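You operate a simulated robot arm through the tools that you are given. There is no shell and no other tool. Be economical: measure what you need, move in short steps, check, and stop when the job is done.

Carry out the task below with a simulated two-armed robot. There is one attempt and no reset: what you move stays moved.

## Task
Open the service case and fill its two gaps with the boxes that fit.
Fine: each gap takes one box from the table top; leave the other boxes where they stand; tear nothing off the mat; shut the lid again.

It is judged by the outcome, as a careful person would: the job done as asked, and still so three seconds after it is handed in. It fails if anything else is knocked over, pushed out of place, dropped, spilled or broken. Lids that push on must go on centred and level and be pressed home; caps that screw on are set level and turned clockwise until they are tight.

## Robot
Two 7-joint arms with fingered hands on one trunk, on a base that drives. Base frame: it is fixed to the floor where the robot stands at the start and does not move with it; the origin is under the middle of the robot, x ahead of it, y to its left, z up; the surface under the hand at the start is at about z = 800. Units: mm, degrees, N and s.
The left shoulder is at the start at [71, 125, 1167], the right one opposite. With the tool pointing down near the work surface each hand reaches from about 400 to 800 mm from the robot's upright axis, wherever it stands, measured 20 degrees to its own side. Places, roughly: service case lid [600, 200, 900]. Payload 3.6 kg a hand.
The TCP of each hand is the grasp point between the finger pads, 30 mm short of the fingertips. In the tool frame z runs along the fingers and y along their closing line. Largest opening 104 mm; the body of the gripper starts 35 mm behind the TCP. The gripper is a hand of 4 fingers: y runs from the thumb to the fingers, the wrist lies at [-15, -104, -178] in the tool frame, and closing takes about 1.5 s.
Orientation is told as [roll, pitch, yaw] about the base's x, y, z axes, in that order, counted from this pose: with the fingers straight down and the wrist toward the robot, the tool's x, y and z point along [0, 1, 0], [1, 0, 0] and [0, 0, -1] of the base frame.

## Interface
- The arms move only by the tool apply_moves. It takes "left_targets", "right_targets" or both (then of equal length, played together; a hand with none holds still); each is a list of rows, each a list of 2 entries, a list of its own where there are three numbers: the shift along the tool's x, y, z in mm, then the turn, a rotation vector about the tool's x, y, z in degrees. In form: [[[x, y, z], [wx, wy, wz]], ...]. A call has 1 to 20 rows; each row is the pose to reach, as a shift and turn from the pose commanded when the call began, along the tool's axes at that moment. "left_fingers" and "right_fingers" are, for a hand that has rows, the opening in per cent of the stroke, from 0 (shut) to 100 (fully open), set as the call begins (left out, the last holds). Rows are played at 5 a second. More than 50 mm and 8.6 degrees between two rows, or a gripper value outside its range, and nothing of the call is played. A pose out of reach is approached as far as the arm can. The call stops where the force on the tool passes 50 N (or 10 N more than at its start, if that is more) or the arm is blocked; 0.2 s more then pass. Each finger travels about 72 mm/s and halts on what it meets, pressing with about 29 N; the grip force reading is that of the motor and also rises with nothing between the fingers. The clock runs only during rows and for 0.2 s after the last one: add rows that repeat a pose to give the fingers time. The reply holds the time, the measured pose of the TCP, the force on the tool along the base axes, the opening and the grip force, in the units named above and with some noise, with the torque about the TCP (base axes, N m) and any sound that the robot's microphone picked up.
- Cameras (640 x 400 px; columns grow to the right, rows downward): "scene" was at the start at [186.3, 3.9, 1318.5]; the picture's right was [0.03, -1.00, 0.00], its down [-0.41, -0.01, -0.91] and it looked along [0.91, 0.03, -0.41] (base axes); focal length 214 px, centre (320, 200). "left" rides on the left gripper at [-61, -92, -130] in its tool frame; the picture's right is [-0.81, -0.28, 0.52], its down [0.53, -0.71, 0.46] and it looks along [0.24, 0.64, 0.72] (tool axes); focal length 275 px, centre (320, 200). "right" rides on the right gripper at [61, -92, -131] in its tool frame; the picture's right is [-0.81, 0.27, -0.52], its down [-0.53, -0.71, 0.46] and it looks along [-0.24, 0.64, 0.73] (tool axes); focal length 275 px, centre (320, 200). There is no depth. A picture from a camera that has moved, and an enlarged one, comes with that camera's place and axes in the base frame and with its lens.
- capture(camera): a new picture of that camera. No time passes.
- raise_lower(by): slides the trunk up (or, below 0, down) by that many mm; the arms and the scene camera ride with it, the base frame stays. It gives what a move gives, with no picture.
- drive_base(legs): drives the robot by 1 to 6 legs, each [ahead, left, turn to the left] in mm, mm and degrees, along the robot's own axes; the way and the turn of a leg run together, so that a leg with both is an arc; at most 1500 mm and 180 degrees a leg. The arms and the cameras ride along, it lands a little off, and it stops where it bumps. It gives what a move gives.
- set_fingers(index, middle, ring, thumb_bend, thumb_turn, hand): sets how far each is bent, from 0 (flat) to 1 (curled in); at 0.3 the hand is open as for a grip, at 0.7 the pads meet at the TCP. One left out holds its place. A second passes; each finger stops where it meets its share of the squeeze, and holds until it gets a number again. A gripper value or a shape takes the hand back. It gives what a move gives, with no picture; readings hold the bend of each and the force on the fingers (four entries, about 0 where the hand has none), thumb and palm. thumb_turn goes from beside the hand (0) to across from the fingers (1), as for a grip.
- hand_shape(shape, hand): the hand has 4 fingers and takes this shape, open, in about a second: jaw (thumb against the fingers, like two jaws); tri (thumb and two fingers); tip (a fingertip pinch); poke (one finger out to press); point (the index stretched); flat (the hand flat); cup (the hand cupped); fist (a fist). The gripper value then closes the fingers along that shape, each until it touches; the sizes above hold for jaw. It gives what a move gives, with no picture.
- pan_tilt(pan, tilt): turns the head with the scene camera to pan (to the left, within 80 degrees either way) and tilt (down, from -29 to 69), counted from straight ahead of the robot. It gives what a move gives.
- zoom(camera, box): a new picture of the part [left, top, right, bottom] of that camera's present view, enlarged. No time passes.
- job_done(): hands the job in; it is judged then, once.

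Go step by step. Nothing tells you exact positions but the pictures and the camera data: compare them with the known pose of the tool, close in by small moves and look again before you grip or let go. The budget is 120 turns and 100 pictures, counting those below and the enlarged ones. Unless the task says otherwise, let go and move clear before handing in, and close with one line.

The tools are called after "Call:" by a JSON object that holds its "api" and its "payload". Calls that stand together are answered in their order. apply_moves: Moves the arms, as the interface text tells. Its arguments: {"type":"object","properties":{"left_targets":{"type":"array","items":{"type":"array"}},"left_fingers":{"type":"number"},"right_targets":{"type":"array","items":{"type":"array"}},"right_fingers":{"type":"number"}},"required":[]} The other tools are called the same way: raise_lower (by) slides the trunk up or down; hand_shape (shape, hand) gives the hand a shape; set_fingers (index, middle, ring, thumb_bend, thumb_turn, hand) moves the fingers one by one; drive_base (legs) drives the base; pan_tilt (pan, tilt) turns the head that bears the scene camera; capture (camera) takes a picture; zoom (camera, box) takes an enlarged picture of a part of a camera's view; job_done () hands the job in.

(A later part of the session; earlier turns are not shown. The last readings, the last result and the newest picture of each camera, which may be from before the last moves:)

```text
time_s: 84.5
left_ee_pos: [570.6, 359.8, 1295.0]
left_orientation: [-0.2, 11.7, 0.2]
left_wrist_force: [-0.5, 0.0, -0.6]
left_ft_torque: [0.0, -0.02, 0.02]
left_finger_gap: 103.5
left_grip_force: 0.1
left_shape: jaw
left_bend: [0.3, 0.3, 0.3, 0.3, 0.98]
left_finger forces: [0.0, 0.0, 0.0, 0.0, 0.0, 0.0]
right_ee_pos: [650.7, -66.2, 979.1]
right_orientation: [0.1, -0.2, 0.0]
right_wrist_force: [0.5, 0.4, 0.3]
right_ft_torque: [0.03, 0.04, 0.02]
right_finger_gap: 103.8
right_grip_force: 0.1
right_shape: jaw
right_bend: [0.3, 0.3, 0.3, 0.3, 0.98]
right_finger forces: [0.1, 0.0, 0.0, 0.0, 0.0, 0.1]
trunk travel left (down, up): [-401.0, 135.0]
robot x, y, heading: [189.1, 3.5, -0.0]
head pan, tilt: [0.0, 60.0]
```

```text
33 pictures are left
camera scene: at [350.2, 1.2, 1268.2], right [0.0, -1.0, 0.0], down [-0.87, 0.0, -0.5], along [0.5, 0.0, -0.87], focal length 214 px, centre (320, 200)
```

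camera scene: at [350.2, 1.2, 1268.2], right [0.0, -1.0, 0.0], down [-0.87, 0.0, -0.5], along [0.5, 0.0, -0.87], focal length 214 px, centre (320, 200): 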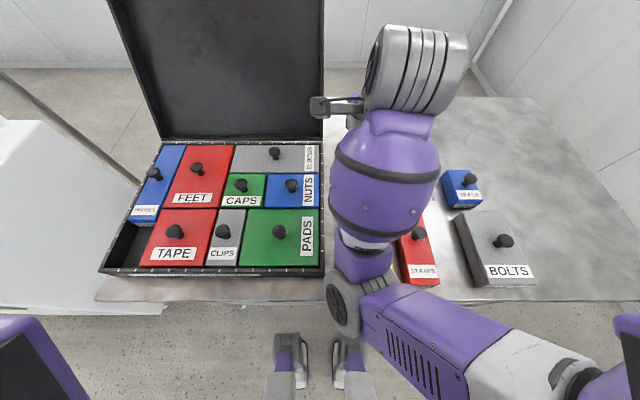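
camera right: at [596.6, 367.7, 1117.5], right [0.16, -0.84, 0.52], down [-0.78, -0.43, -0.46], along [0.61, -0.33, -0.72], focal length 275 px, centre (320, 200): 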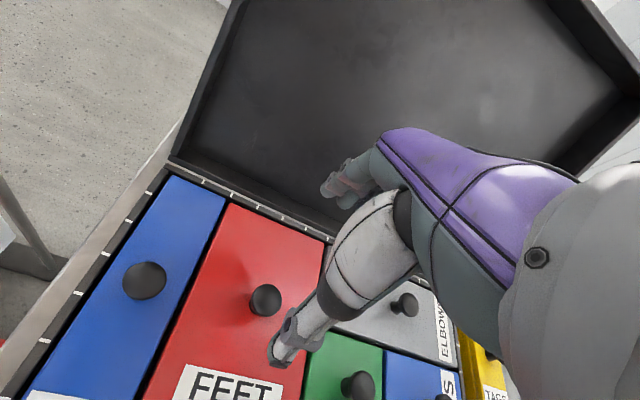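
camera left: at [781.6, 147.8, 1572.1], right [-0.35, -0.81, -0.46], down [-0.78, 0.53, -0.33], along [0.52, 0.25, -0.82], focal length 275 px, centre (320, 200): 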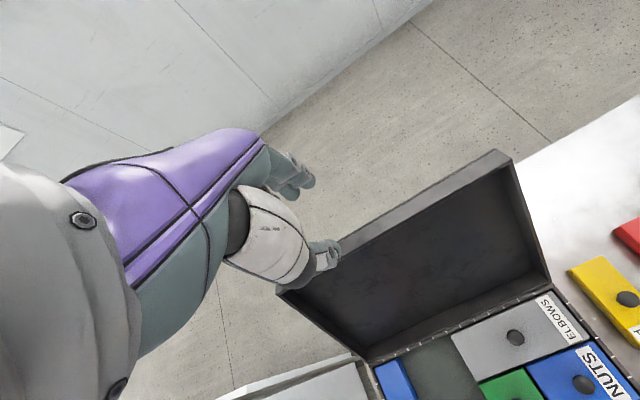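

FEET sits well. Moving to hover over SEALS.

Call:
{"api": "apply_moves", "payload": {"right_targets": [[[-40, 0, -10], [0, 0, 0]], [[-80, -2, -15], [0, 0, 0]], [[-120, -4, -15], [0, 0, 0]], [[-160, -5, -15], [0, 0, 0]], [[-200, -6, -10], [0, 0, 0]], [[-240, -8, 0], [0, 0, 0]], [[-282, -9, 19], [0, 0, 0]], [[-282, -9, 40], [0, 0, 0]], [[-282, -9, 40], [0, 0, 0]]]}}

Call:
{"api": "capture", "payload": {"camera": "right"}}

Call:
{"api": "zoom", "payload": {"camera": "scene", "box": [400, 130, 520, 220]}}

```text
time_s: 86.5
left_ee_pos: [571.5, 359.2, 1294.4]
left_orientation: [-0.1, 11.9, 0.2]
left_wrist_force: [-0.2, 1.0, 0.1]
left_ft_torque: [-0.01, -0.02, -0.03]
left_finger_gap: 103.7
left_grip_force: 0.0
left_shape: jaw
left_bend: [0.3, 0.3, 0.3, 0.3, 0.98]
left_finger forces: [0.0, 0.0, 0.0, 0.0, 0.0, 0.0]
right_ee_pos: [642.3, -347.5, 938.9]
right_orientation: [0.0, -0.3, 0.0]
right_wrist_force: [-0.7, 0.5, -0.8]
right_ft_torque: [0.0, 0.01, 0.0]
right_finger_gap: 103.9
right_grip_force: 0.1
right_shape: jaw
right_bend: [0.3, 0.3, 0.3, 0.3, 0.98]
right_finger forces: [0.0, 0.0, 0.0, 0.0, 0.0, 0.1]
right hand out of reach, approached as far as the arm can: row 1, 2, 3, 4, 5, 6
trunk travel left (down, up): [-401.0, 135.0]
robot x, y, heading: [190.5, -1.4, 0.1]
head pan, tilt: [0.0, 60.0]
```

```text
32 pictures are left
camera right: at [550.8, -286.5, 1068.9], right [0.27, -0.81, 0.52], down [-0.71, -0.53, -0.46], along [0.65, -0.24, -0.72], focal length 275 px, centre (320, 200)
```

right: 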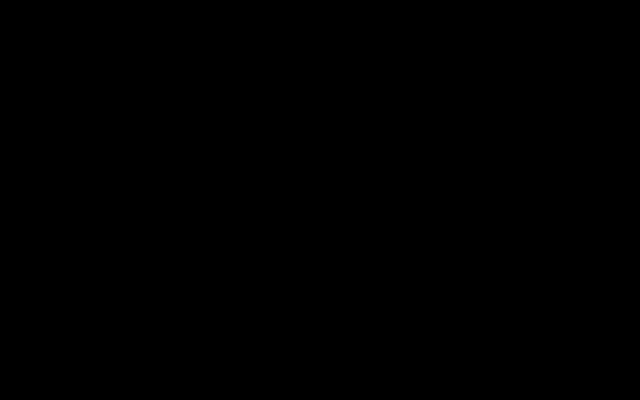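

```text
4.44 times, centred on (460, 175) of scene
camera zoom: at [350.3, 1.3, 1268.2], right [0.0, -1.0, 0.0], down [-0.87, 0.0, -0.5], along [0.5, 0.0, -0.87], focal length 953 px, centre (-302, 311)
```

zoom: 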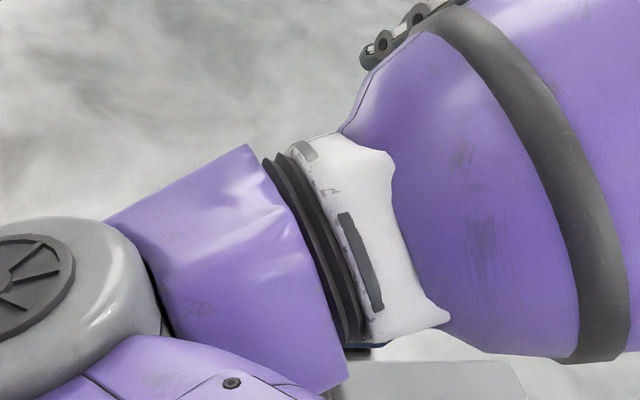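

The right camera shows black, possibly covered by the folded arm. I'll check the whole scene.

Call:
{"api": "capture", "payload": {"camera": "scene"}}

```text
30 pictures are left
camera scene: at [350.3, 1.3, 1268.2], right [0.0, -1.0, 0.0], down [-0.87, 0.0, -0.5], along [0.5, 0.0, -0.87], focal length 214 px, centre (320, 200)
```

scene: 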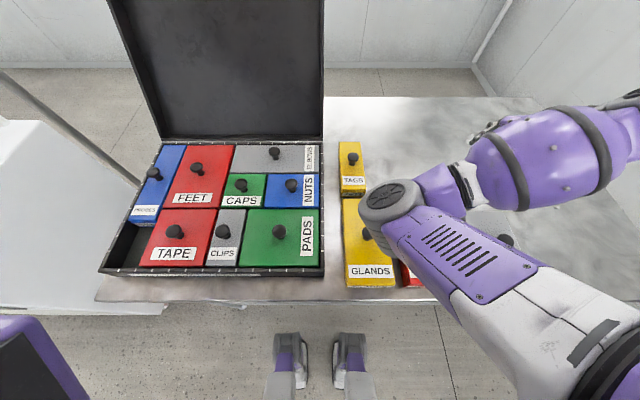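

The elbow has swung inward and the forearm covers the camera. I'll raise and stretch the arm outward to unfold it before approaching again.

Call:
{"api": "apply_moves", "payload": {"right_targets": [[[0, 0, -40], [0, 0, 0]], [[0, 0, -80], [0, 0, 0]], [[0, 0, -120], [0, 0, 0]], [[-5, 20, -160], [0, 0, 0]], [[-15, 50, -190], [0, 0, 0]], [[-25, 90, -205], [0, 0, 0]], [[-35, 130, -210], [0, 0, 0]], [[-45, 170, -210], [0, 0, 0]], [[-55, 205, -210], [0, 0, 0]], [[-55, 205, -210], [0, 0, 0]]]}}

Call:
{"api": "capture", "payload": {"camera": "scene"}}

```text
time_s: 88.8
left_ee_pos: [569.7, 360.3, 1295.2]
left_orientation: [-0.2, 11.7, 0.2]
left_wrist_force: [0.8, -0.3, -0.1]
left_ft_torque: [0.01, 0.01, 0.0]
left_finger_gap: 103.9
left_grip_force: 0.1
left_shape: jaw
left_bend: [0.3, 0.3, 0.3, 0.3, 0.98]
left_finger forces: [0.0, 0.0, 0.0, 0.0, 0.0, 0.1]
right_ee_pos: [847.4, -400.8, 1149.9]
right_orientation: [-0.1, -0.1, -0.2]
right_wrist_force: [-0.1, 0.6, 0.1]
right_ft_torque: [0.04, -0.01, -0.01]
right_finger_gap: 103.7
right_grip_force: 0.0
right_shape: jaw
right_bend: [0.3, 0.3, 0.3, 0.3, 0.98]
right_finger forces: [0.0, 0.0, 0.1, 0.0, 0.1, 0.0]
trunk travel left (down, up): [-401.0, 135.0]
robot x, y, heading: [193.0, -0.4, -0.0]
head pan, tilt: [0.0, 60.0]
```

```text
29 pictures are left
camera scene: at [350.1, 1.8, 1268.2], right [0.0, -1.0, 0.0], down [-0.87, 0.0, -0.5], along [0.5, 0.0, -0.87], focal length 214 px, centre (320, 200)
```

scene: 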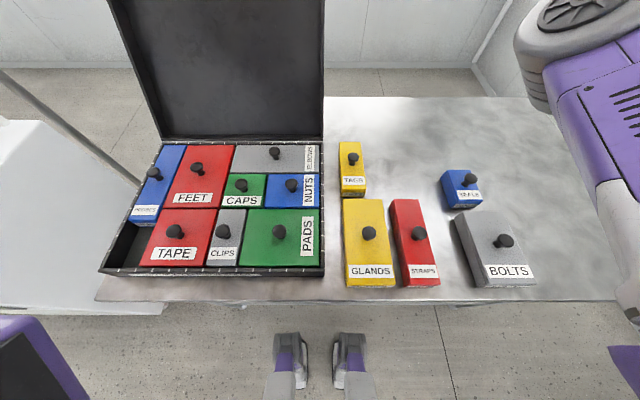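

The arm is unfolded and nothing was disturbed. I'll back the base 110 mm for better working distance, then go over SEALS.

Call:
{"api": "drive_base", "payload": {"legs": [[-110, 0, 0]]}}

Call:
{"api": "apply_moves", "payload": {"right_targets": [[[9, -16, 35], [0, 0, 0]], [[18, -32, 70], [0, 0, 0]], [[27, -48, 105], [0, 0, 0]], [[36, -64, 140], [0, 0, 0]], [[45, -80, 175], [0, 0, 0]], [[52, -95, 205], [0, 0, 0]], [[52, -95, 220], [0, 0, 0]], [[52, -95, 220], [0, 0, 0]]]}}

Call:
{"api": "capture", "payload": {"camera": "right"}}

```text
time_s: 89.9
left_ee_pos: [463.2, 360.2, 1295.7]
left_orientation: [-0.2, 11.9, 0.2]
left_wrist_force: [0.2, -0.1, -0.3]
left_ft_torque: [-0.02, 0.02, 0.02]
left_finger_gap: 103.8
left_grip_force: 0.1
left_shape: jaw
left_bend: [0.3, 0.3, 0.3, 0.3, 0.98]
left_finger forces: [0.1, 0.0, 0.1, 0.1, 0.0, 0.0]
right_ee_pos: [738.2, -400.8, 1149.3]
right_orientation: [0.0, -0.2, 0.0]
right_wrist_force: [-0.1, 1.6, 0.8]
right_ft_torque: [-0.01, -0.05, -0.01]
right_finger_gap: 103.8
right_grip_force: 0.0
right_shape: jaw
right_bend: [0.3, 0.3, 0.3, 0.3, 0.98]
right_finger forces: [0.0, 0.1, 0.0, 0.0, 0.0, 0.0]
trunk travel left (down, up): [-401.0, 135.0]
robot x, y, heading: [79.9, 0.1, -0.1]
head pan, tilt: [0.0, 60.0]
```

```text
time_s: 91.7
left_ee_pos: [463.4, 359.3, 1295.9]
left_orientation: [-0.1, 11.8, 0.3]
left_wrist_force: [0.7, 0.0, 0.8]
left_ft_torque: [-0.05, 0.0, 0.03]
left_finger_gap: 103.7
left_grip_force: 0.0
left_shape: jaw
left_bend: [0.3, 0.3, 0.3, 0.3, 0.98]
left_finger forces: [0.0, 0.1, 0.0, 0.1, 0.0, 0.0]
right_ee_pos: [643.2, -348.9, 929.6]
right_orientation: [0.0, -0.2, -0.1]
right_wrist_force: [-0.7, -0.3, 0.0]
right_ft_torque: [0.0, 0.0, 0.0]
right_finger_gap: 103.8
right_grip_force: 0.1
right_shape: jaw
right_bend: [0.3, 0.3, 0.3, 0.3, 0.98]
right_finger forces: [0.1, 0.0, 0.0, 0.0, 0.0, 0.0]
trunk travel left (down, up): [-401.0, 135.0]
robot x, y, heading: [81.6, 1.6, 0.2]
head pan, tilt: [0.0, 60.0]
```

```text
28 pictures are left
camera right: at [551.9, -288.6, 1059.3], right [0.27, -0.81, 0.52], down [-0.71, -0.53, -0.46], along [0.65, -0.24, -0.72], focal length 275 px, centre (320, 200)
```

right: 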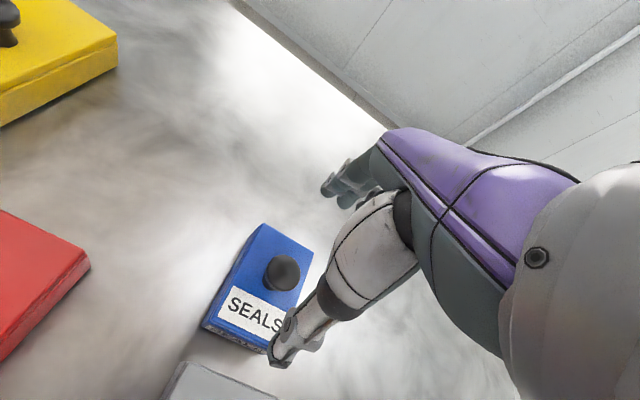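

The knob is at about (642, −347). I'll narrow the fingers a little, descend and grip.

Call:
{"api": "apply_moves", "payload": {"right_targets": [[[1, -0.5, 20], [0, 0, 0]], [[1.5, -1, 40], [0, 0, 0]], [[1.5, -1, 50], [0, 0, 0]], [[1.5, -1, 55.5], [0, 0, 0]], [[1.5, -1, 55.5], [0, 0, 0]]], "right_fingers": 75}}

Call:
{"api": "apply_moves", "payload": {"right_targets": [[[0, 0, 0], [0, 0, 0]], [[0, 0, 0], [0, 0, 0]], [[0, 0, 0], [0, 0, 0]], [[0, 0, 0], [0, 0, 0]], [[0, 0, 0], [0, 0, 0]], [[0, 0, 0], [0, 0, 0]], [[0, 0, 0], [0, 0, 0]]], "right_fingers": 0}}

Call:
{"api": "apply_moves", "payload": {"right_targets": [[[0, 0, -8], [0, 0, 0]], [[0, 0, -20], [0, 0, 0]], [[0, 0, -50], [0, 0, 0]], [[0, 0, -90], [0, 0, 0]], [[0, 0, -130], [0, 0, 0]], [[0, 0, -130], [0, 0, 0]]]}}

Call:
{"api": "capture", "payload": {"camera": "right"}}

Call:
{"api": "capture", "payload": {"camera": "scene"}}

```text
time_s: 92.9
left_ee_pos: [462.4, 360.3, 1294.9]
left_orientation: [-0.1, 11.9, 0.2]
left_wrist_force: [-1.3, 0.8, -0.2]
left_ft_torque: [0.01, 0.0, 0.03]
left_finger_gap: 103.8
left_grip_force: 0.0
left_shape: jaw
left_bend: [0.3, 0.3, 0.3, 0.3, 0.98]
left_finger forces: [0.1, 0.0, 0.1, 0.0, 0.0, 0.0]
right_ee_pos: [644.1, -348.4, 873.2]
right_orientation: [0.0, -0.2, 0.0]
right_wrist_force: [-0.2, -0.4, 0.3]
right_ft_torque: [0.0, 0.0, 0.01]
right_finger_gap: 78.6
right_grip_force: 0.0
right_shape: jaw
right_bend: [0.27, 0.35, 0.33, 0.54, 0.99]
right_finger forces: [0.0, 0.0, 0.0, 0.0, 0.0, 0.0]
trunk travel left (down, up): [-401.0, 135.0]
robot x, y, heading: [85.1, 2.2, 0.4]
head pan, tilt: [0.0, 60.0]
```

```text
time_s: 94.5
left_ee_pos: [462.3, 358.7, 1294.7]
left_orientation: [-0.2, 11.9, 0.3]
left_wrist_force: [-0.5, 0.2, 0.2]
left_ft_torque: [0.0, -0.03, 0.02]
left_finger_gap: 104.1
left_grip_force: 0.1
left_shape: jaw
left_bend: [0.3, 0.3, 0.3, 0.3, 0.98]
left_finger forces: [0.0, 0.1, 0.0, 0.0, 0.0, 0.0]
right_ee_pos: [643.8, -348.0, 873.6]
right_orientation: [-0.1, -0.2, 0.1]
right_wrist_force: [-0.8, -0.1, 0.5]
right_ft_torque: [0.04, -0.09, 0.02]
right_finger_gap: 15.4
right_grip_force: 29.2
right_shape: jaw
right_bend: [0.73, 0.71, 0.7, 0.76, 1.0]
right_finger forces: [27.9, 5.5, 0.1, 0.1, 32.0, 0.1]
trunk travel left (down, up): [-401.0, 135.0]
robot x, y, heading: [80.8, 1.8, 0.1]
head pan, tilt: [0.0, 60.0]
```

```text
time_s: 95.9
left_ee_pos: [462.3, 359.3, 1295.6]
left_orientation: [-0.2, 12.0, 0.2]
left_wrist_force: [-0.4, 0.4, -0.1]
left_ft_torque: [-0.01, -0.01, 0.01]
left_finger_gap: 103.6
left_grip_force: 0.1
left_shape: jaw
left_bend: [0.3, 0.3, 0.3, 0.3, 0.98]
left_finger forces: [0.0, 0.0, 0.0, 0.0, 0.0, 0.0]
right_ee_pos: [642.2, -348.1, 1004.1]
right_orientation: [-0.1, -0.1, -0.1]
right_wrist_force: [0.3, 0.3, -0.9]
right_ft_torque: [-0.01, 0.0, 0.0]
right_finger_gap: 15.4
right_grip_force: 29.0
right_shape: jaw
right_bend: [0.73, 0.71, 0.7, 0.76, 1.0]
right_finger forces: [27.6, 6.3, 0.0, 0.1, 30.7, 0.0]
trunk travel left (down, up): [-401.0, 135.0]
robot x, y, heading: [79.2, 3.0, -0.2]
head pan, tilt: [0.0, 60.0]
```

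```text
27 pictures are left
camera right: at [551.5, -287.5, 1134.8], right [0.27, -0.81, 0.52], down [-0.71, -0.53, -0.46], along [0.65, -0.24, -0.72], focal length 275 px, centre (320, 200)
```

right: 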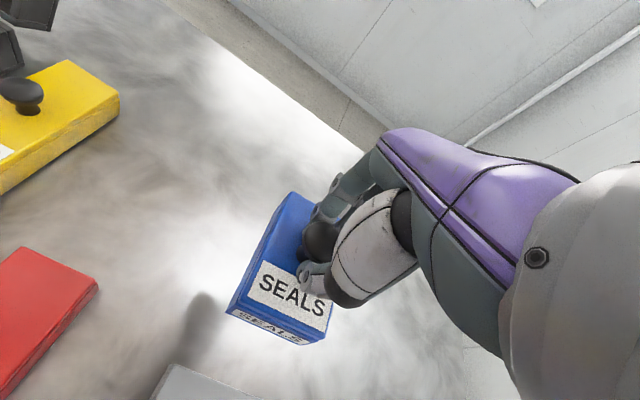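

```text
26 pictures are left
camera scene: at [242.6, 1.4, 1268.2], right [0.0, -1.0, 0.0], down [-0.87, 0.0, -0.5], along [0.5, 0.0, -0.87], focal length 214 px, centre (320, 200)
```

scene: 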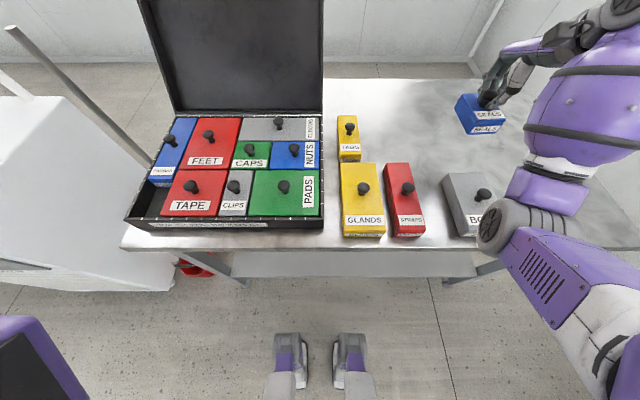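

SEALS is held and light, yawed roughly +10°. I'll drive left with it at safe height toward gap B.

Call:
{"api": "drive_base", "payload": {"legs": [[0, 300, 0]]}}

Call:
{"api": "capture", "payload": {"camera": "scene"}}

Call:
{"api": "zoom", "payload": {"camera": "scene", "box": [430, 60, 550, 150]}}

```text
time_s: 99.2
left_ee_pos: [462.5, 661.6, 1295.2]
left_orientation: [-0.2, 11.9, 0.3]
left_wrist_force: [-0.3, 0.8, -0.1]
left_ft_torque: [-0.03, 0.0, -0.03]
left_finger_gap: 103.7
left_grip_force: 0.1
left_shape: jaw
left_bend: [0.3, 0.3, 0.3, 0.3, 0.98]
left_finger forces: [0.1, 0.0, 0.1, 0.0, 0.0, 0.0]
right_ee_pos: [643.3, -45.9, 1004.4]
right_orientation: [0.0, -0.2, 0.1]
right_wrist_force: [0.5, -0.4, -1.1]
right_ft_torque: [0.0, 0.0, 0.03]
right_finger_gap: 15.4
right_grip_force: 29.0
right_shape: jaw
right_bend: [0.73, 0.71, 0.7, 0.76, 1.0]
right_finger forces: [27.8, 6.4, 0.0, 0.0, 30.8, 0.0]
trunk travel left (down, up): [-401.0, 135.0]
robot x, y, heading: [79.8, 303.4, 0.2]
head pan, tilt: [0.0, 60.0]
```

```text
25 pictures are left
camera scene: at [242.7, 303.6, 1268.2], right [0.0, -1.0, 0.0], down [-0.87, 0.0, -0.5], along [0.5, 0.0, -0.87], focal length 214 px, centre (320, 200)
```

scene: 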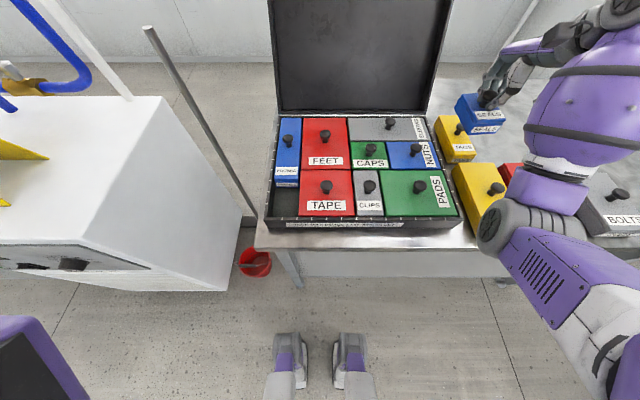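

```text
4.44 times, centred on (490, 105) of scene
camera zoom: at [242.7, 303.6, 1268.2], right [0.0, -1.0, 0.0], down [-0.87, 0.0, -0.5], along [0.5, 0.0, -0.87], focal length 953 px, centre (-436, 622)
```

zoom: 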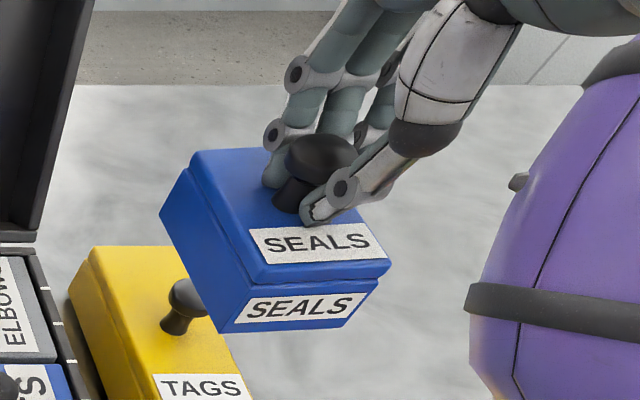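

The stem is firmly gripped and the yaw is about +6°. I'll drive further left and a little back so the right arm works straight ahead, then turn the hand and move over the gap.

Call:
{"api": "drive_base", "payload": {"legs": [[-80, 130, 0]]}}

Call:
{"api": "apply_moves", "payload": {"right_targets": [[[38, -10, 0], [0, 0, 1]], [[76, -20, 0], [0, 0, 2]], [[114, -30, 0], [0, 0, 3]], [[152, -38, 0], [0, 0, 4]], [[190, -46, 0], [0, 0, 5]], [[228, -54, 0], [0, 0, 6]], [[266, -62, 0], [0, 0, 6]], [[301, -71, 0], [0, 0, 6]], [[301, -71, 0], [0, 0, 6]]]}}

Call:
{"api": "capture", "payload": {"camera": "scene"}}

Call:
{"api": "capture", "payload": {"camera": "right"}}

```text
time_s: 101.0
left_ee_pos: [383.4, 790.3, 1295.7]
left_orientation: [-0.1, 11.9, 0.3]
left_wrist_force: [-0.1, -0.1, 0.3]
left_ft_torque: [0.01, 0.02, -0.03]
left_finger_gap: 103.8
left_grip_force: 0.1
left_shape: jaw
left_bend: [0.3, 0.3, 0.3, 0.3, 0.98]
left_finger forces: [0.0, 0.1, 0.0, 0.0, 0.1, 0.0]
right_ee_pos: [563.2, 82.9, 1004.7]
right_orientation: [-0.1, -0.2, -0.1]
right_wrist_force: [0.0, 0.3, -0.1]
right_ft_torque: [0.05, 0.01, -0.03]
right_finger_gap: 15.6
right_grip_force: 28.8
right_shape: jaw
right_bend: [0.73, 0.71, 0.7, 0.76, 1.0]
right_finger forces: [27.8, 6.3, 0.0, 0.1, 30.9, 0.0]
trunk travel left (down, up): [-401.0, 135.0]
robot x, y, heading: [1.0, 429.5, 0.1]
head pan, tilt: [0.0, 60.0]
```

```text
time_s: 103.0
left_ee_pos: [383.5, 790.0, 1295.6]
left_orientation: [0.0, 12.0, 0.2]
left_wrist_force: [-0.9, -0.3, 0.9]
left_ft_torque: [0.02, -0.02, -0.01]
left_finger_gap: 103.9
left_grip_force: 0.0
left_shape: jaw
left_bend: [0.3, 0.3, 0.3, 0.3, 0.98]
left_finger forces: [0.0, 0.1, 0.0, 0.0, 0.0, 0.1]
right_ee_pos: [493.1, 383.1, 1003.4]
right_orientation: [0.0, -0.1, -6.1]
right_wrist_force: [0.4, -0.4, -0.8]
right_ft_torque: [-0.01, 0.01, 0.03]
right_finger_gap: 15.5
right_grip_force: 28.5
right_shape: jaw
right_bend: [0.73, 0.71, 0.7, 0.77, 1.0]
right_finger forces: [29.3, 6.5, 0.0, 0.0, 30.1, 0.0]
trunk travel left (down, up): [-401.0, 135.0]
robot x, y, heading: [0.9, 434.4, -0.2]
head pan, tilt: [0.0, 60.0]
```

```text
23 pictures are left
camera scene: at [162.8, 432.7, 1268.2], right [0.0, -1.0, 0.0], down [-0.87, 0.0, -0.5], along [0.5, 0.0, -0.87], focal length 214 px, centre (320, 200)
```

scene: 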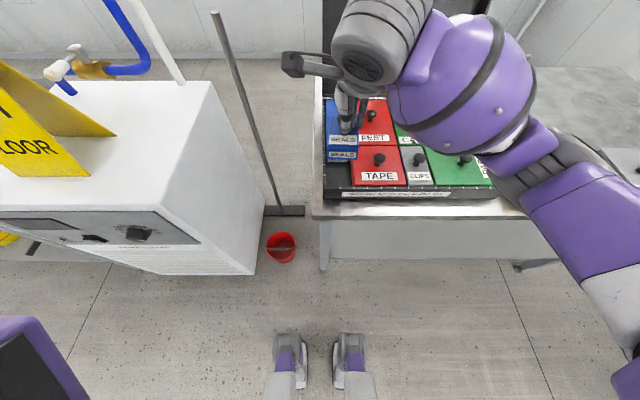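

```text
22 pictures are left
camera right: at [408.2, 453.9, 1133.9], right [0.19, -0.83, 0.52], down [-0.76, -0.46, -0.46], along [0.62, -0.31, -0.72], focal length 275 px, centre (320, 200)
```

right: 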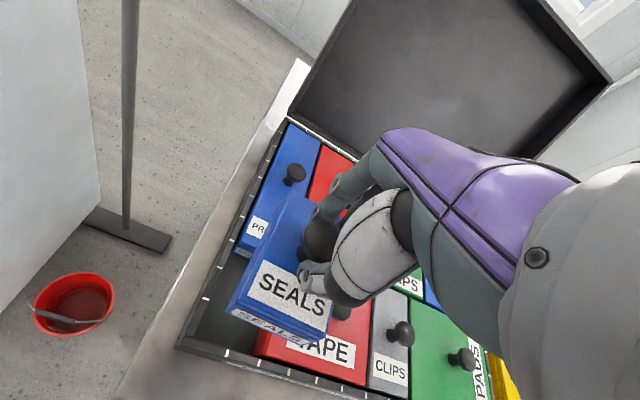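

Call:
{"api": "zoom", "payload": {"camera": "scene", "box": [310, 80, 410, 210]}}

Call:
{"api": "zoom", "payload": {"camera": "right", "box": [170, 110, 370, 370]}}

```text
3.08 times, centred on (360, 145) of scene
camera zoom: at [162.8, 432.7, 1268.2], right [0.0, -1.0, 0.0], down [-0.87, 0.0, -0.5], along [0.5, 0.0, -0.87], focal length 660 px, centre (197, 369)
```

zoom: 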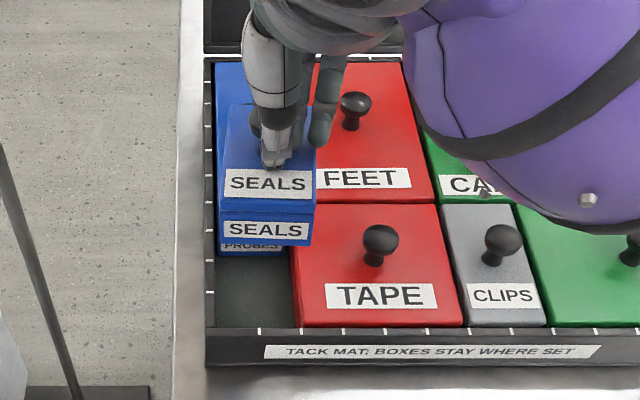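

```text
1.54 times, centred on (270, 240) of right
camera zoom: at [408.2, 453.9, 1133.9], right [0.19, -0.83, 0.52], down [-0.76, -0.46, -0.46], along [0.62, -0.31, -0.72], focal length 424 px, centre (397, 138)
```

zoom: 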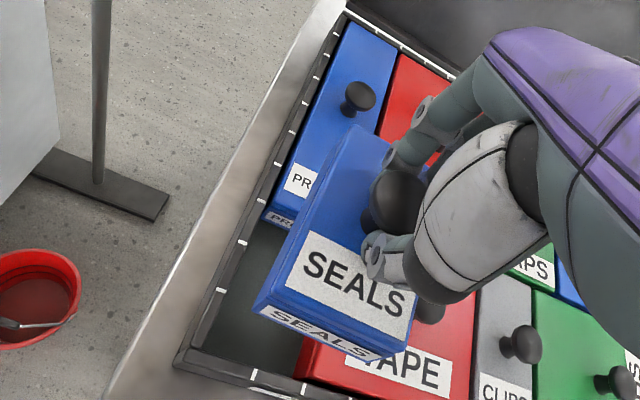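

The box looks slightly over-turned (yaw about −5°) and rolled with its right side up about 4°. I'll correct both and look again.

Call:
{"api": "apply_moves", "payload": {"right_targets": [[[0, 0, 0], [0, 2, -2]], [[0, 0, 0], [0, 4, -4]], [[0, 0, 0], [0, 4, -4]]]}}

Call:
{"api": "zoom", "payload": {"camera": "scene", "box": [315, 90, 395, 200]}}

```text
time_s: 103.8
left_ee_pos: [383.0, 791.0, 1295.1]
left_orientation: [-0.1, 11.8, 0.2]
left_wrist_force: [0.6, -0.3, 0.0]
left_ft_torque: [-0.01, 0.02, 0.01]
left_finger_gap: 103.8
left_grip_force: 0.0
left_shape: jaw
left_bend: [0.3, 0.3, 0.3, 0.3, 0.98]
left_finger forces: [0.0, 0.0, 0.1, 0.0, 0.0, 0.0]
right_ee_pos: [493.3, 384.1, 1003.4]
right_orientation: [4.0, -0.3, -1.9]
right_wrist_force: [-0.2, 0.0, -1.5]
right_ft_torque: [0.01, 0.0, 0.0]
right_finger_gap: 15.3
right_grip_force: 29.3
right_shape: jaw
right_bend: [0.73, 0.71, 0.7, 0.77, 1.0]
right_finger forces: [29.5, 6.8, 0.1, 0.0, 30.3, 0.1]
trunk travel left (down, up): [-401.0, 135.0]
robot x, y, heading: [2.1, 429.4, 0.1]
head pan, tilt: [0.0, 60.0]
```

```text
3.64 times, centred on (355, 145) of scene
camera zoom: at [162.8, 433.2, 1268.2], right [0.0, -1.0, 0.0], down [-0.87, 0.0, -0.5], along [0.5, 0.0, -0.87], focal length 780 px, centre (193, 400)
```

zoom: 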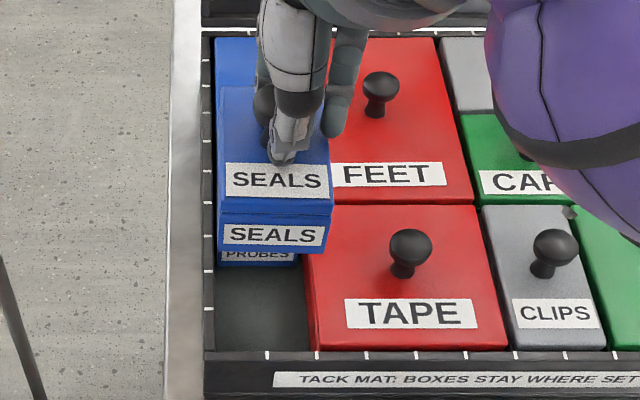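

Yaw and roll are nearly true now. I'll shift about −8 mm in x and −4 mm in y and lower to just above the rim to compare.

Call:
{"api": "apply_moves", "payload": {"right_targets": [[[-3, -4, 20], [0, 0, 0]], [[-6, -7.9, 45], [0, 0, 0]], [[-8.8, -7.9, 64.6], [0, 0, 0]], [[-8.8, -7.9, 64.6], [0, 0, 0]]]}}

Call:
{"api": "zoom", "payload": {"camera": "scene", "box": [315, 120, 375, 200]}}

Call:
{"api": "zoom", "payload": {"camera": "right", "box": [150, 100, 350, 400]}}

```text
time_s: 104.8
left_ee_pos: [382.5, 790.9, 1294.2]
left_orientation: [-0.2, 11.9, 0.1]
left_wrist_force: [0.4, 0.8, -0.3]
left_ft_torque: [0.03, 0.0, 0.01]
left_finger_gap: 103.9
left_grip_force: 0.1
left_shape: jaw
left_bend: [0.3, 0.3, 0.3, 0.3, 0.98]
left_finger forces: [0.0, 0.0, 0.0, 0.0, 0.0, 0.1]
right_ee_pos: [485.4, 380.4, 939.3]
right_orientation: [4.0, -0.3, -2.1]
right_wrist_force: [-0.3, -0.2, -1.5]
right_ft_torque: [0.0, -0.02, 0.0]
right_finger_gap: 15.8
right_grip_force: 28.6
right_shape: jaw
right_bend: [0.73, 0.71, 0.7, 0.77, 1.0]
right_finger forces: [30.1, 6.9, 0.1, 0.1, 31.7, 0.0]
trunk travel left (down, up): [-401.0, 135.0]
robot x, y, heading: [1.7, 432.7, 0.0]
head pan, tilt: [0.0, 60.0]
```

```text
5.00 times, centred on (345, 160) of scene
camera zoom: at [162.8, 433.2, 1268.2], right [0.0, -1.0, 0.0], down [-0.87, 0.0, -0.5], along [0.5, 0.0, -0.87], focal length 1072 px, centre (195, 400)
```

zoom: 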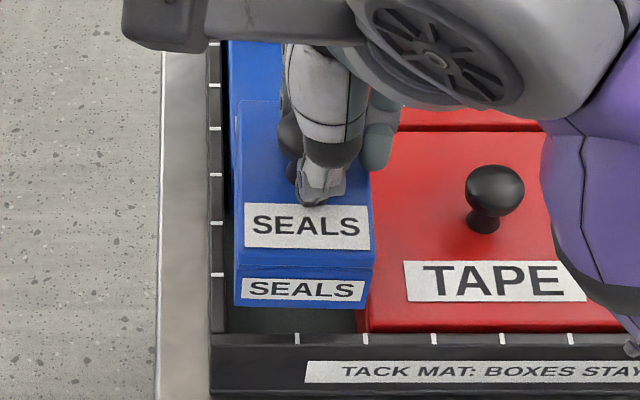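

```text
1.33 times, centred on (250, 250) of right
camera zoom: at [394.4, 435.1, 1072.4], right [0.24, -0.85, 0.46], down [-0.73, -0.48, -0.49], along [0.64, -0.22, -0.74], focal length 367 px, centre (413, 133)
```

zoom: 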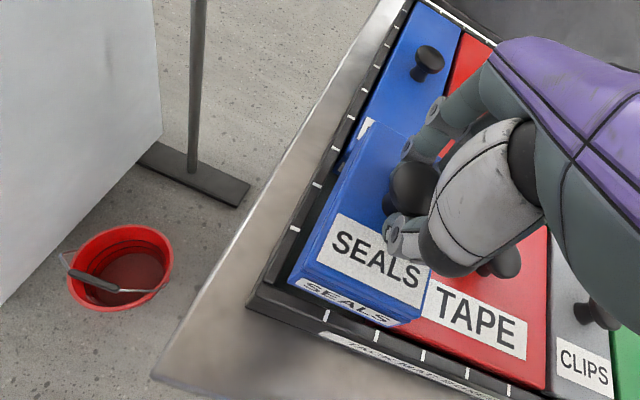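

Nearly exact: the front edge is at 445 and the centre at y 384. A small yaw and +1 mm x trim, then lowering into the mouth of the gap.

Call:
{"api": "apply_moves", "payload": {"right_targets": [[[0, 1.2, 0], [0, 0, -1.5]], [[-1.0, 1.2, 14], [0, 0, -1.5]], [[-1.9, 1.2, 27], [0, 0, -1.5]], [[-2.4, 1.2, 34], [0, 0, -1.5]], [[-2.4, 1.2, 34], [0, 0, -1.5]]]}}

Call:
{"api": "zoom", "payload": {"camera": "scene", "box": [315, 120, 375, 200]}}

Call:
{"api": "zoom", "payload": {"camera": "right", "box": [150, 100, 350, 400]}}

```text
time_s: 106.0
left_ee_pos: [384.8, 791.5, 1294.4]
left_orientation: [-0.1, 12.0, 0.3]
left_wrist_force: [0.2, 0.1, -1.4]
left_ft_torque: [0.0, -0.02, -0.02]
left_finger_gap: 103.9
left_grip_force: 0.1
left_shape: jaw
left_bend: [0.3, 0.3, 0.3, 0.3, 0.98]
left_finger forces: [0.1, 0.0, 0.0, 0.0, 0.0, 0.0]
right_ee_pos: [487.9, 381.0, 904.1]
right_orientation: [4.1, -0.4, -0.5]
right_wrist_force: [4.7, -1.1, 0.5]
right_ft_torque: [-0.02, -0.26, -0.02]
right_finger_gap: 15.7
right_grip_force: 28.7
right_shape: jaw
right_bend: [0.73, 0.71, 0.7, 0.77, 1.0]
right_finger forces: [36.8, 10.6, 0.0, 0.0, 29.9, 0.1]
trunk travel left (down, up): [-401.0, 135.0]
robot x, y, heading: [4.2, 432.6, 0.2]
head pan, tilt: [0.0, 60.0]
```

```text
5.00 times, centred on (345, 160) of scene
camera zoom: at [163.3, 433.1, 1268.2], right [0.0, -1.0, 0.0], down [-0.87, 0.0, -0.5], along [0.5, 0.0, -0.87], focal length 1072 px, centre (195, 400)
```

zoom: 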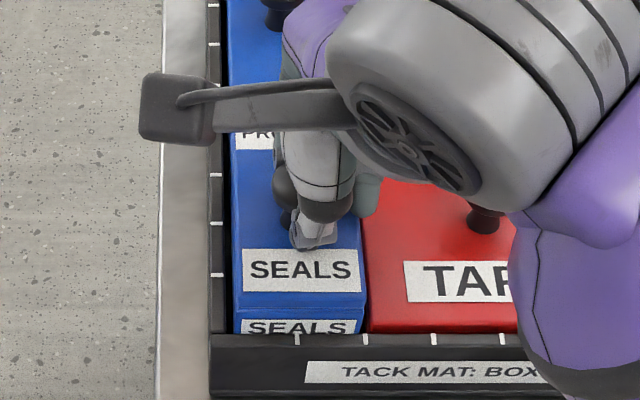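

```text
1.33 times, centred on (250, 250) of right
camera zoom: at [394.7, 432.8, 1038.0], right [0.26, -0.85, 0.46], down [-0.71, -0.49, -0.5], along [0.65, -0.2, -0.73], focal length 367 px, centre (413, 133)
```

zoom: 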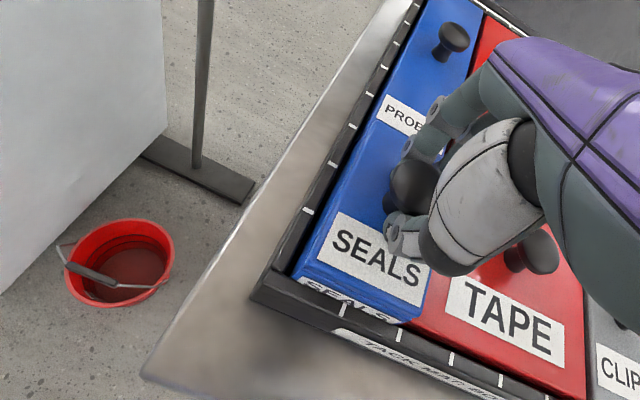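

There is light contact on the front rim because the box is pitched front-down by about 7°. I'll lift, level the pitch, shift to compensate and look again.

Call:
{"api": "apply_moves", "payload": {"right_targets": [[[0.7, 1, -10], [0, 0, 0]], [[1.4, 3, -20], [2, 0, 0]], [[1.4, 5, -20], [4.5, 0, 0]], [[1.4, 6.6, -20], [7, 0, 0]], [[1.4, 6.6, -20], [7, 0, 0]]]}}

Call:
{"api": "zoom", "payload": {"camera": "scene", "box": [315, 120, 375, 200]}}

Call:
{"api": "zoom", "payload": {"camera": "right", "box": [150, 100, 350, 400]}}

```text
time_s: 107.2
left_ee_pos: [382.9, 791.4, 1294.5]
left_orientation: [-0.1, 11.9, 0.2]
left_wrist_force: [0.2, 1.0, 0.0]
left_ft_torque: [0.0, 0.0, 0.01]
left_finger_gap: 104.0
left_grip_force: 0.0
left_shape: jaw
left_bend: [0.3, 0.3, 0.3, 0.3, 0.98]
left_finger forces: [0.1, 0.0, 0.1, 0.1, 0.0, 0.1]
right_ee_pos: [492.4, 381.1, 925.1]
right_orientation: [4.0, 6.6, 0.0]
right_wrist_force: [0.0, 0.8, -1.5]
right_ft_torque: [-0.02, 0.02, 0.02]
right_finger_gap: 16.1
right_grip_force: 29.1
right_shape: jaw
right_bend: [0.73, 0.71, 0.7, 0.77, 1.0]
right_finger forces: [32.8, 9.4, 0.0, 0.0, 34.7, 0.2]
trunk travel left (down, up): [-401.0, 135.0]
robot x, y, heading: [3.3, 432.4, -0.1]
head pan, tilt: [0.0, 60.0]
```

```text
5.00 times, centred on (345, 160) of scene
camera zoom: at [162.7, 433.1, 1268.2], right [0.0, -1.0, 0.0], down [-0.87, 0.0, -0.5], along [0.5, 0.0, -0.87], focal length 1072 px, centre (195, 400)
```

zoom: 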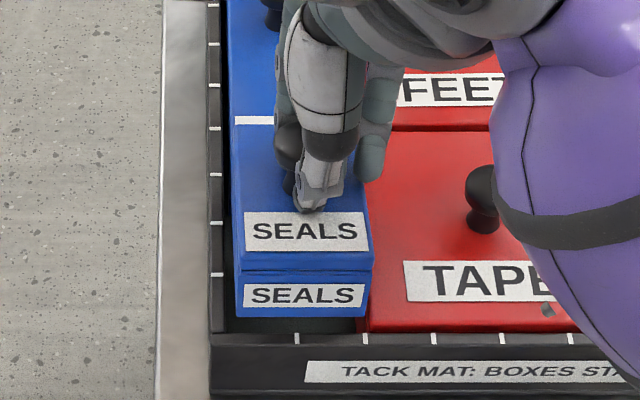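

```text
1.33 times, centred on (250, 250) of right
camera zoom: at [417.2, 431.9, 1069.1], right [0.33, -0.84, 0.42], down [-0.76, -0.5, -0.41], along [0.56, -0.19, -0.81], focal length 367 px, centre (413, 133)
```

zoom: 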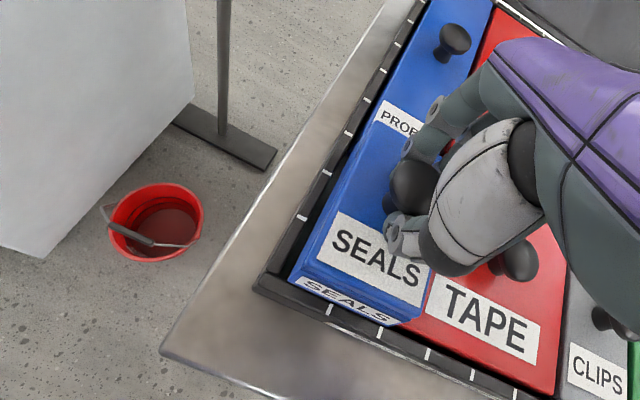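

Pitch is now level and yaw about 0. I'll trim −2 mm in x, +1 mm in y and lower.

Call:
{"api": "apply_moves", "payload": {"right_targets": [[[1, -2, 0], [0, 0, 0]], [[0.3, -0.9, 10], [0, 0, 0]], [[-0.4, 0.3, 20], [0, 0, 0]], [[-1.0, 1.2, 28], [0, 0, 0]], [[-1.0, 1.2, 28], [0, 0, 0]]]}}

Call:
{"api": "zoom", "payload": {"camera": "right", "box": [150, 100, 350, 400]}}

```text
time_s: 108.4
left_ee_pos: [382.9, 792.5, 1295.5]
left_orientation: [-0.1, 11.9, 0.2]
left_wrist_force: [0.1, 0.2, 0.2]
left_ft_torque: [0.04, 0.0, -0.03]
left_finger_gap: 103.8
left_grip_force: 0.0
left_shape: jaw
left_bend: [0.3, 0.3, 0.3, 0.3, 0.98]
left_finger forces: [0.1, 0.0, 0.0, 0.0, 0.0, 0.1]
right_ee_pos: [493.8, 381.7, 899.1]
right_orientation: [4.1, 6.1, -0.2]
right_wrist_force: [24.3, -1.9, 27.7]
right_ft_torque: [-0.29, 0.22, 0.19]
right_finger_gap: 21.3
right_grip_force: 29.2
right_shape: jaw
right_bend: [0.72, 0.73, 0.71, 0.85, 1.0]
right_finger forces: [26.9, 64.3, 7.3, 0.0, 50.4, 0.0]
trunk travel left (down, up): [-401.0, 135.0]
robot x, y, heading: [1.8, 432.6, 0.2]
head pan, tilt: [0.0, 60.0]
```

```text
1.33 times, centred on (250, 250) of right
camera zoom: at [417.4, 432.7, 1042.6], right [0.32, -0.85, 0.43], down [-0.76, -0.5, -0.41], along [0.56, -0.19, -0.8], focal length 367 px, centre (413, 133)
```

zoom: 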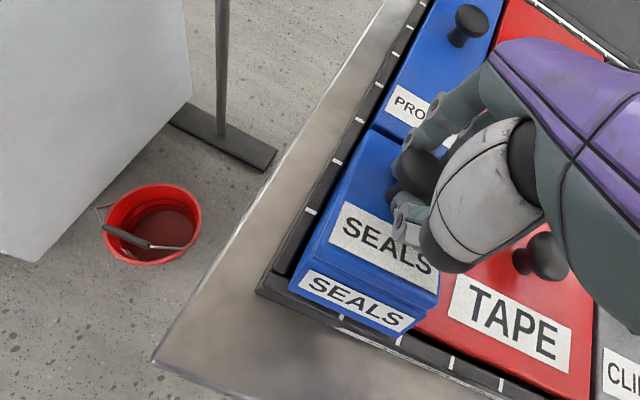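

The front bottom edge landed on the rim, so I need to be further forward. Lifting clear and re-examining.

Call:
{"api": "apply_moves", "payload": {"right_targets": [[[0.7, -1, -10], [0, 0, 0]], [[1.4, -2.3, -20], [0, 0, 0]], [[2.1, -3.5, -30], [0, 0, 0]], [[2.1, -3.5, -30], [0, 0, 0]]]}}

Call:
{"api": "zoom", "payload": {"camera": "scene", "box": [315, 120, 375, 200]}}

Call:
{"api": "zoom", "payload": {"camera": "right", "box": [150, 100, 350, 400]}}

```text
time_s: 109.4
left_ee_pos: [383.3, 790.5, 1295.5]
left_orientation: [-0.1, 11.9, 0.3]
left_wrist_force: [-0.2, 0.0, 0.1]
left_ft_torque: [0.0, -0.03, 0.03]
left_finger_gap: 103.4
left_grip_force: 0.1
left_shape: jaw
left_bend: [0.3, 0.3, 0.3, 0.3, 0.98]
left_finger forces: [0.1, 0.0, 0.0, 0.0, 0.1, 0.0]
right_ee_pos: [489.8, 381.8, 925.7]
right_orientation: [4.0, 6.7, -0.1]
right_wrist_force: [0.6, 0.1, -1.9]
right_ft_torque: [-0.02, -0.01, -0.01]
right_finger_gap: 19.2
right_grip_force: 29.0
right_shape: jaw
right_bend: [0.72, 0.72, 0.7, 0.81, 1.0]
right_finger forces: [20.3, 37.9, 0.1, 0.1, 74.4, 0.0]
trunk travel left (down, up): [-401.0, 135.0]
robot x, y, heading: [1.3, 434.2, 0.0]
head pan, tilt: [0.0, 60.0]
```

```text
5.00 times, centred on (345, 160) of scene
camera zoom: at [162.8, 433.1, 1268.2], right [0.0, -1.0, 0.0], down [-0.87, 0.0, -0.5], along [0.5, 0.0, -0.87], focal length 1072 px, centre (195, 400)
```

zoom: 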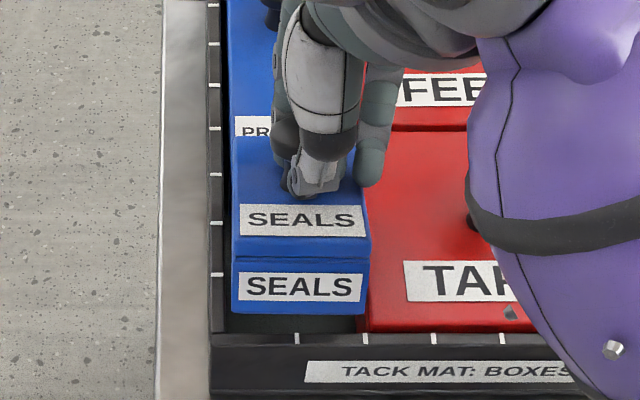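

```text
1.33 times, centred on (250, 250) of right
camera zoom: at [415.3, 432.8, 1070.7], right [0.33, -0.84, 0.42], down [-0.77, -0.5, -0.4], along [0.55, -0.19, -0.81], focal length 367 px, centre (413, 133)
```

zoom: 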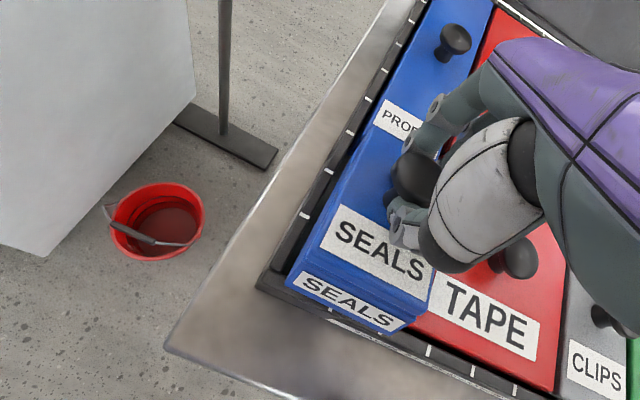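

The knob slipped a little in the grip and the box is now a few degrees front-up. I'll re-level by −5° of pitch, trim x and check with one close zoom.

Call:
{"api": "apply_moves", "payload": {"right_targets": [[[0, -2.5, 0], [-2.5, 0, 0]], [[0, -5, 0], [-5, 0, 0]], [[0, -5, 0], [-5, 0, 0]]]}}

Call:
{"api": "zoom", "payload": {"camera": "scene", "box": [320, 138, 360, 178]}}

```text
time_s: 110.2
left_ee_pos: [383.4, 791.2, 1294.8]
left_orientation: [-0.2, 11.8, 0.2]
left_wrist_force: [-0.3, 0.1, -1.1]
left_ft_torque: [-0.02, 0.0, 0.0]
left_finger_gap: 103.5
left_grip_force: 0.1
left_shape: jaw
left_bend: [0.3, 0.3, 0.3, 0.3, 0.98]
left_finger forces: [0.0, 0.0, 0.0, 0.0, 0.0, 0.0]
right_ee_pos: [485.9, 380.7, 928.8]
right_orientation: [3.9, 1.6, -0.4]
right_wrist_force: [0.0, 0.9, -1.0]
right_ft_torque: [0.01, 0.0, 0.04]
right_finger_gap: 19.1
right_grip_force: 29.0
right_shape: jaw
right_bend: [0.72, 0.72, 0.7, 0.81, 1.0]
right_finger forces: [20.2, 37.2, 0.1, 0.0, 74.3, 0.0]
trunk travel left (down, up): [-401.0, 135.0]
robot x, y, heading: [2.5, 430.4, -0.2]
head pan, tilt: [0.0, 60.0]
```

```text
10.00 times, centred on (340, 158) of scene
camera zoom: at [162.8, 433.2, 1268.2], right [0.0, -1.0, 0.0], down [-0.87, 0.0, -0.5], along [0.5, 0.0, -0.87], focal length 2145 px, centre (120, 620)
```

zoom: 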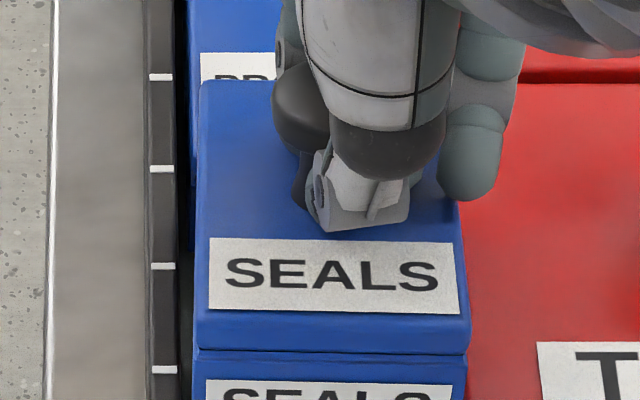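

The close view shows it still about 7° front-up with a slight roll. I'll correct both and check.

Call:
{"api": "apply_moves", "payload": {"right_targets": [[[-1.5, -0.8, 0], [-3.5, 1.5, -0.7]], [[-3, -1.7, 0], [-7, 3, -1.5]], [[-3, -1.7, 0], [-7, 3, -1.5]]]}}

Call:
{"api": "zoom", "payload": {"camera": "scene", "box": [317, 140, 367, 190]}}

```text
time_s: 111.0
left_ee_pos: [383.8, 791.6, 1294.3]
left_orientation: [0.0, 11.8, 0.2]
left_wrist_force: [-0.8, 0.3, 0.4]
left_ft_torque: [0.01, -0.02, 0.02]
left_finger_gap: 103.8
left_grip_force: 0.0
left_shape: jaw
left_bend: [0.3, 0.3, 0.3, 0.3, 0.98]
left_finger forces: [0.0, 0.0, 0.1, 0.1, 0.0, 0.0]
right_ee_pos: [483.9, 378.2, 927.1]
right_orientation: [6.9, -5.6, 0.5]
right_wrist_force: [-0.2, -0.4, -1.0]
right_ft_torque: [0.02, 0.05, -0.02]
right_finger_gap: 19.1
right_grip_force: 29.4
right_shape: jaw
right_bend: [0.72, 0.72, 0.7, 0.81, 1.0]
right_finger forces: [20.4, 36.3, 0.0, 0.0, 73.8, 0.0]
trunk travel left (down, up): [-401.0, 135.0]
robot x, y, heading: [-0.9, 430.2, -0.0]
head pan, tilt: [0.0, 60.0]
```

```text
8.00 times, centred on (342, 165) of scene
camera zoom: at [162.9, 433.2, 1268.2], right [0.0, -1.0, 0.0], down [-0.87, 0.0, -0.5], along [0.5, 0.0, -0.87], focal length 1716 px, centre (144, 480)
```

zoom: 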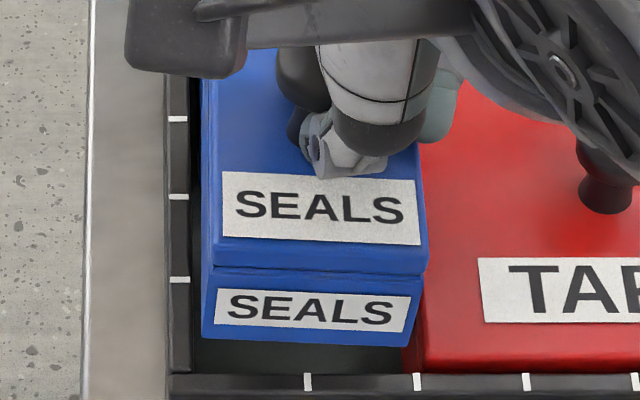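

It is now square and level, apart from about −3° of yaw. I'll trim that and lower gradually, watching the force.

Call:
{"api": "apply_moves", "payload": {"right_targets": [[[-2, -2, -0.4], [0, 0, -2.8]], [[-2.6, -2.5, 4.5], [0, 0, -2.8]], [[-3.2, -3, 9.5], [0, 0, -2.8]], [[-3.8, -3.5, 14.5], [0, 0, -2.8]], [[-4.1, -3.7, 17], [0, 0, -2.8]], [[-4.1, -3.7, 17], [0, 0, -2.8]]]}}

```text
time_s: 112.4
left_ee_pos: [384.0, 791.2, 1294.7]
left_orientation: [-0.2, 11.8, 0.2]
left_wrist_force: [-1.0, 0.2, 0.3]
left_ft_torque: [-0.01, -0.03, 0.01]
left_finger_gap: 103.9
left_grip_force: 0.0
left_shape: jaw
left_bend: [0.3, 0.3, 0.3, 0.3, 0.98]
left_finger forces: [0.1, 0.0, 0.0, 0.0, 0.1, 0.0]
right_ee_pos: [483.6, 376.3, 911.0]
right_orientation: [6.8, -6.4, 3.2]
right_wrist_force: [10.1, 2.1, 20.9]
right_ft_torque: [-0.31, 0.21, 0.15]
right_finger_gap: 18.8
right_grip_force: 29.1
right_shape: jaw
right_bend: [0.72, 0.72, 0.71, 0.82, 1.0]
right_finger forces: [25.8, 47.1, 6.6, 0.0, 58.4, 0.0]
trunk travel left (down, up): [-401.0, 135.0]
robot x, y, heading: [0.5, 435.6, -0.2]
head pan, tilt: [0.0, 60.0]
```

Call:
{"api": "zoom", "payload": {"camera": "scene", "box": [317, 140, 367, 190]}}

```text
8.00 times, centred on (342, 165) of scene
camera zoom: at [162.6, 433.6, 1268.4], right [0.0, -1.0, 0.0], down [-0.87, 0.0, -0.5], along [0.5, 0.0, -0.87], focal length 1716 px, centre (144, 480)
```

zoom: 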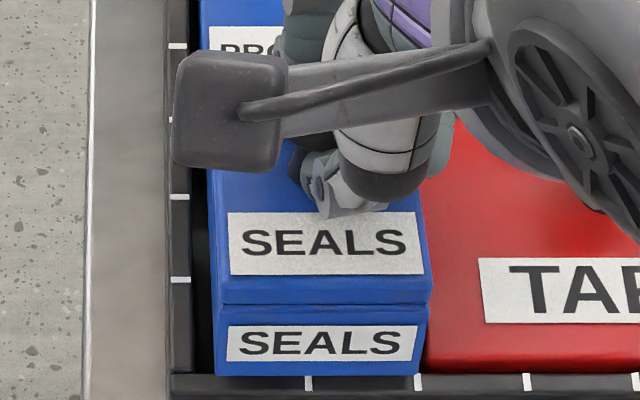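

Now it is clear: the box sits higher in the grip than I assumed, and its front edge is just on the rim (x≈441). I'll lift, shift +5 mm in x and +1.5 mm in y, and lower again.

Call:
{"api": "apply_moves", "payload": {"right_targets": [[[0.6, 0.5, -6], [0, 0, 0]], [[2.2, 5.6, -6], [0, 0, 1.5]], [[1.5, 5, 0], [0, 0, 1.5]], [[0.9, 4.5, 5], [0, 0, 1.5]], [[0.3, 3.9, 10], [0, 0, 1.5]], [[0.3, 3.9, 10], [0, 0, 1.5]]]}}

```text
time_s: 113.8
left_ee_pos: [383.5, 790.0, 1295.1]
left_orientation: [-0.1, 11.9, 0.2]
left_wrist_force: [0.1, -0.2, 0.3]
left_ft_torque: [0.01, 0.02, 0.0]
left_finger_gap: 103.7
left_grip_force: 0.1
left_shape: jaw
left_bend: [0.3, 0.3, 0.3, 0.3, 0.98]
left_finger forces: [0.0, 0.0, 0.0, 0.0, 0.0, 0.0]
right_ee_pos: [486.5, 377.5, 901.5]
right_orientation: [6.8, -5.6, 1.7]
right_wrist_force: [2.1, -0.6, -1.1]
right_ft_torque: [-0.04, -0.1, 0.08]
right_finger_gap: 18.9
right_grip_force: 29.5
right_shape: jaw
right_bend: [0.72, 0.72, 0.7, 0.81, 1.0]
right_finger forces: [20.5, 35.5, 0.1, 0.1, 73.8, 0.1]
trunk travel left (down, up): [-401.0, 135.0]
robot x, y, heading: [3.0, 434.9, 0.2]
head pan, tilt: [0.0, 60.0]
```

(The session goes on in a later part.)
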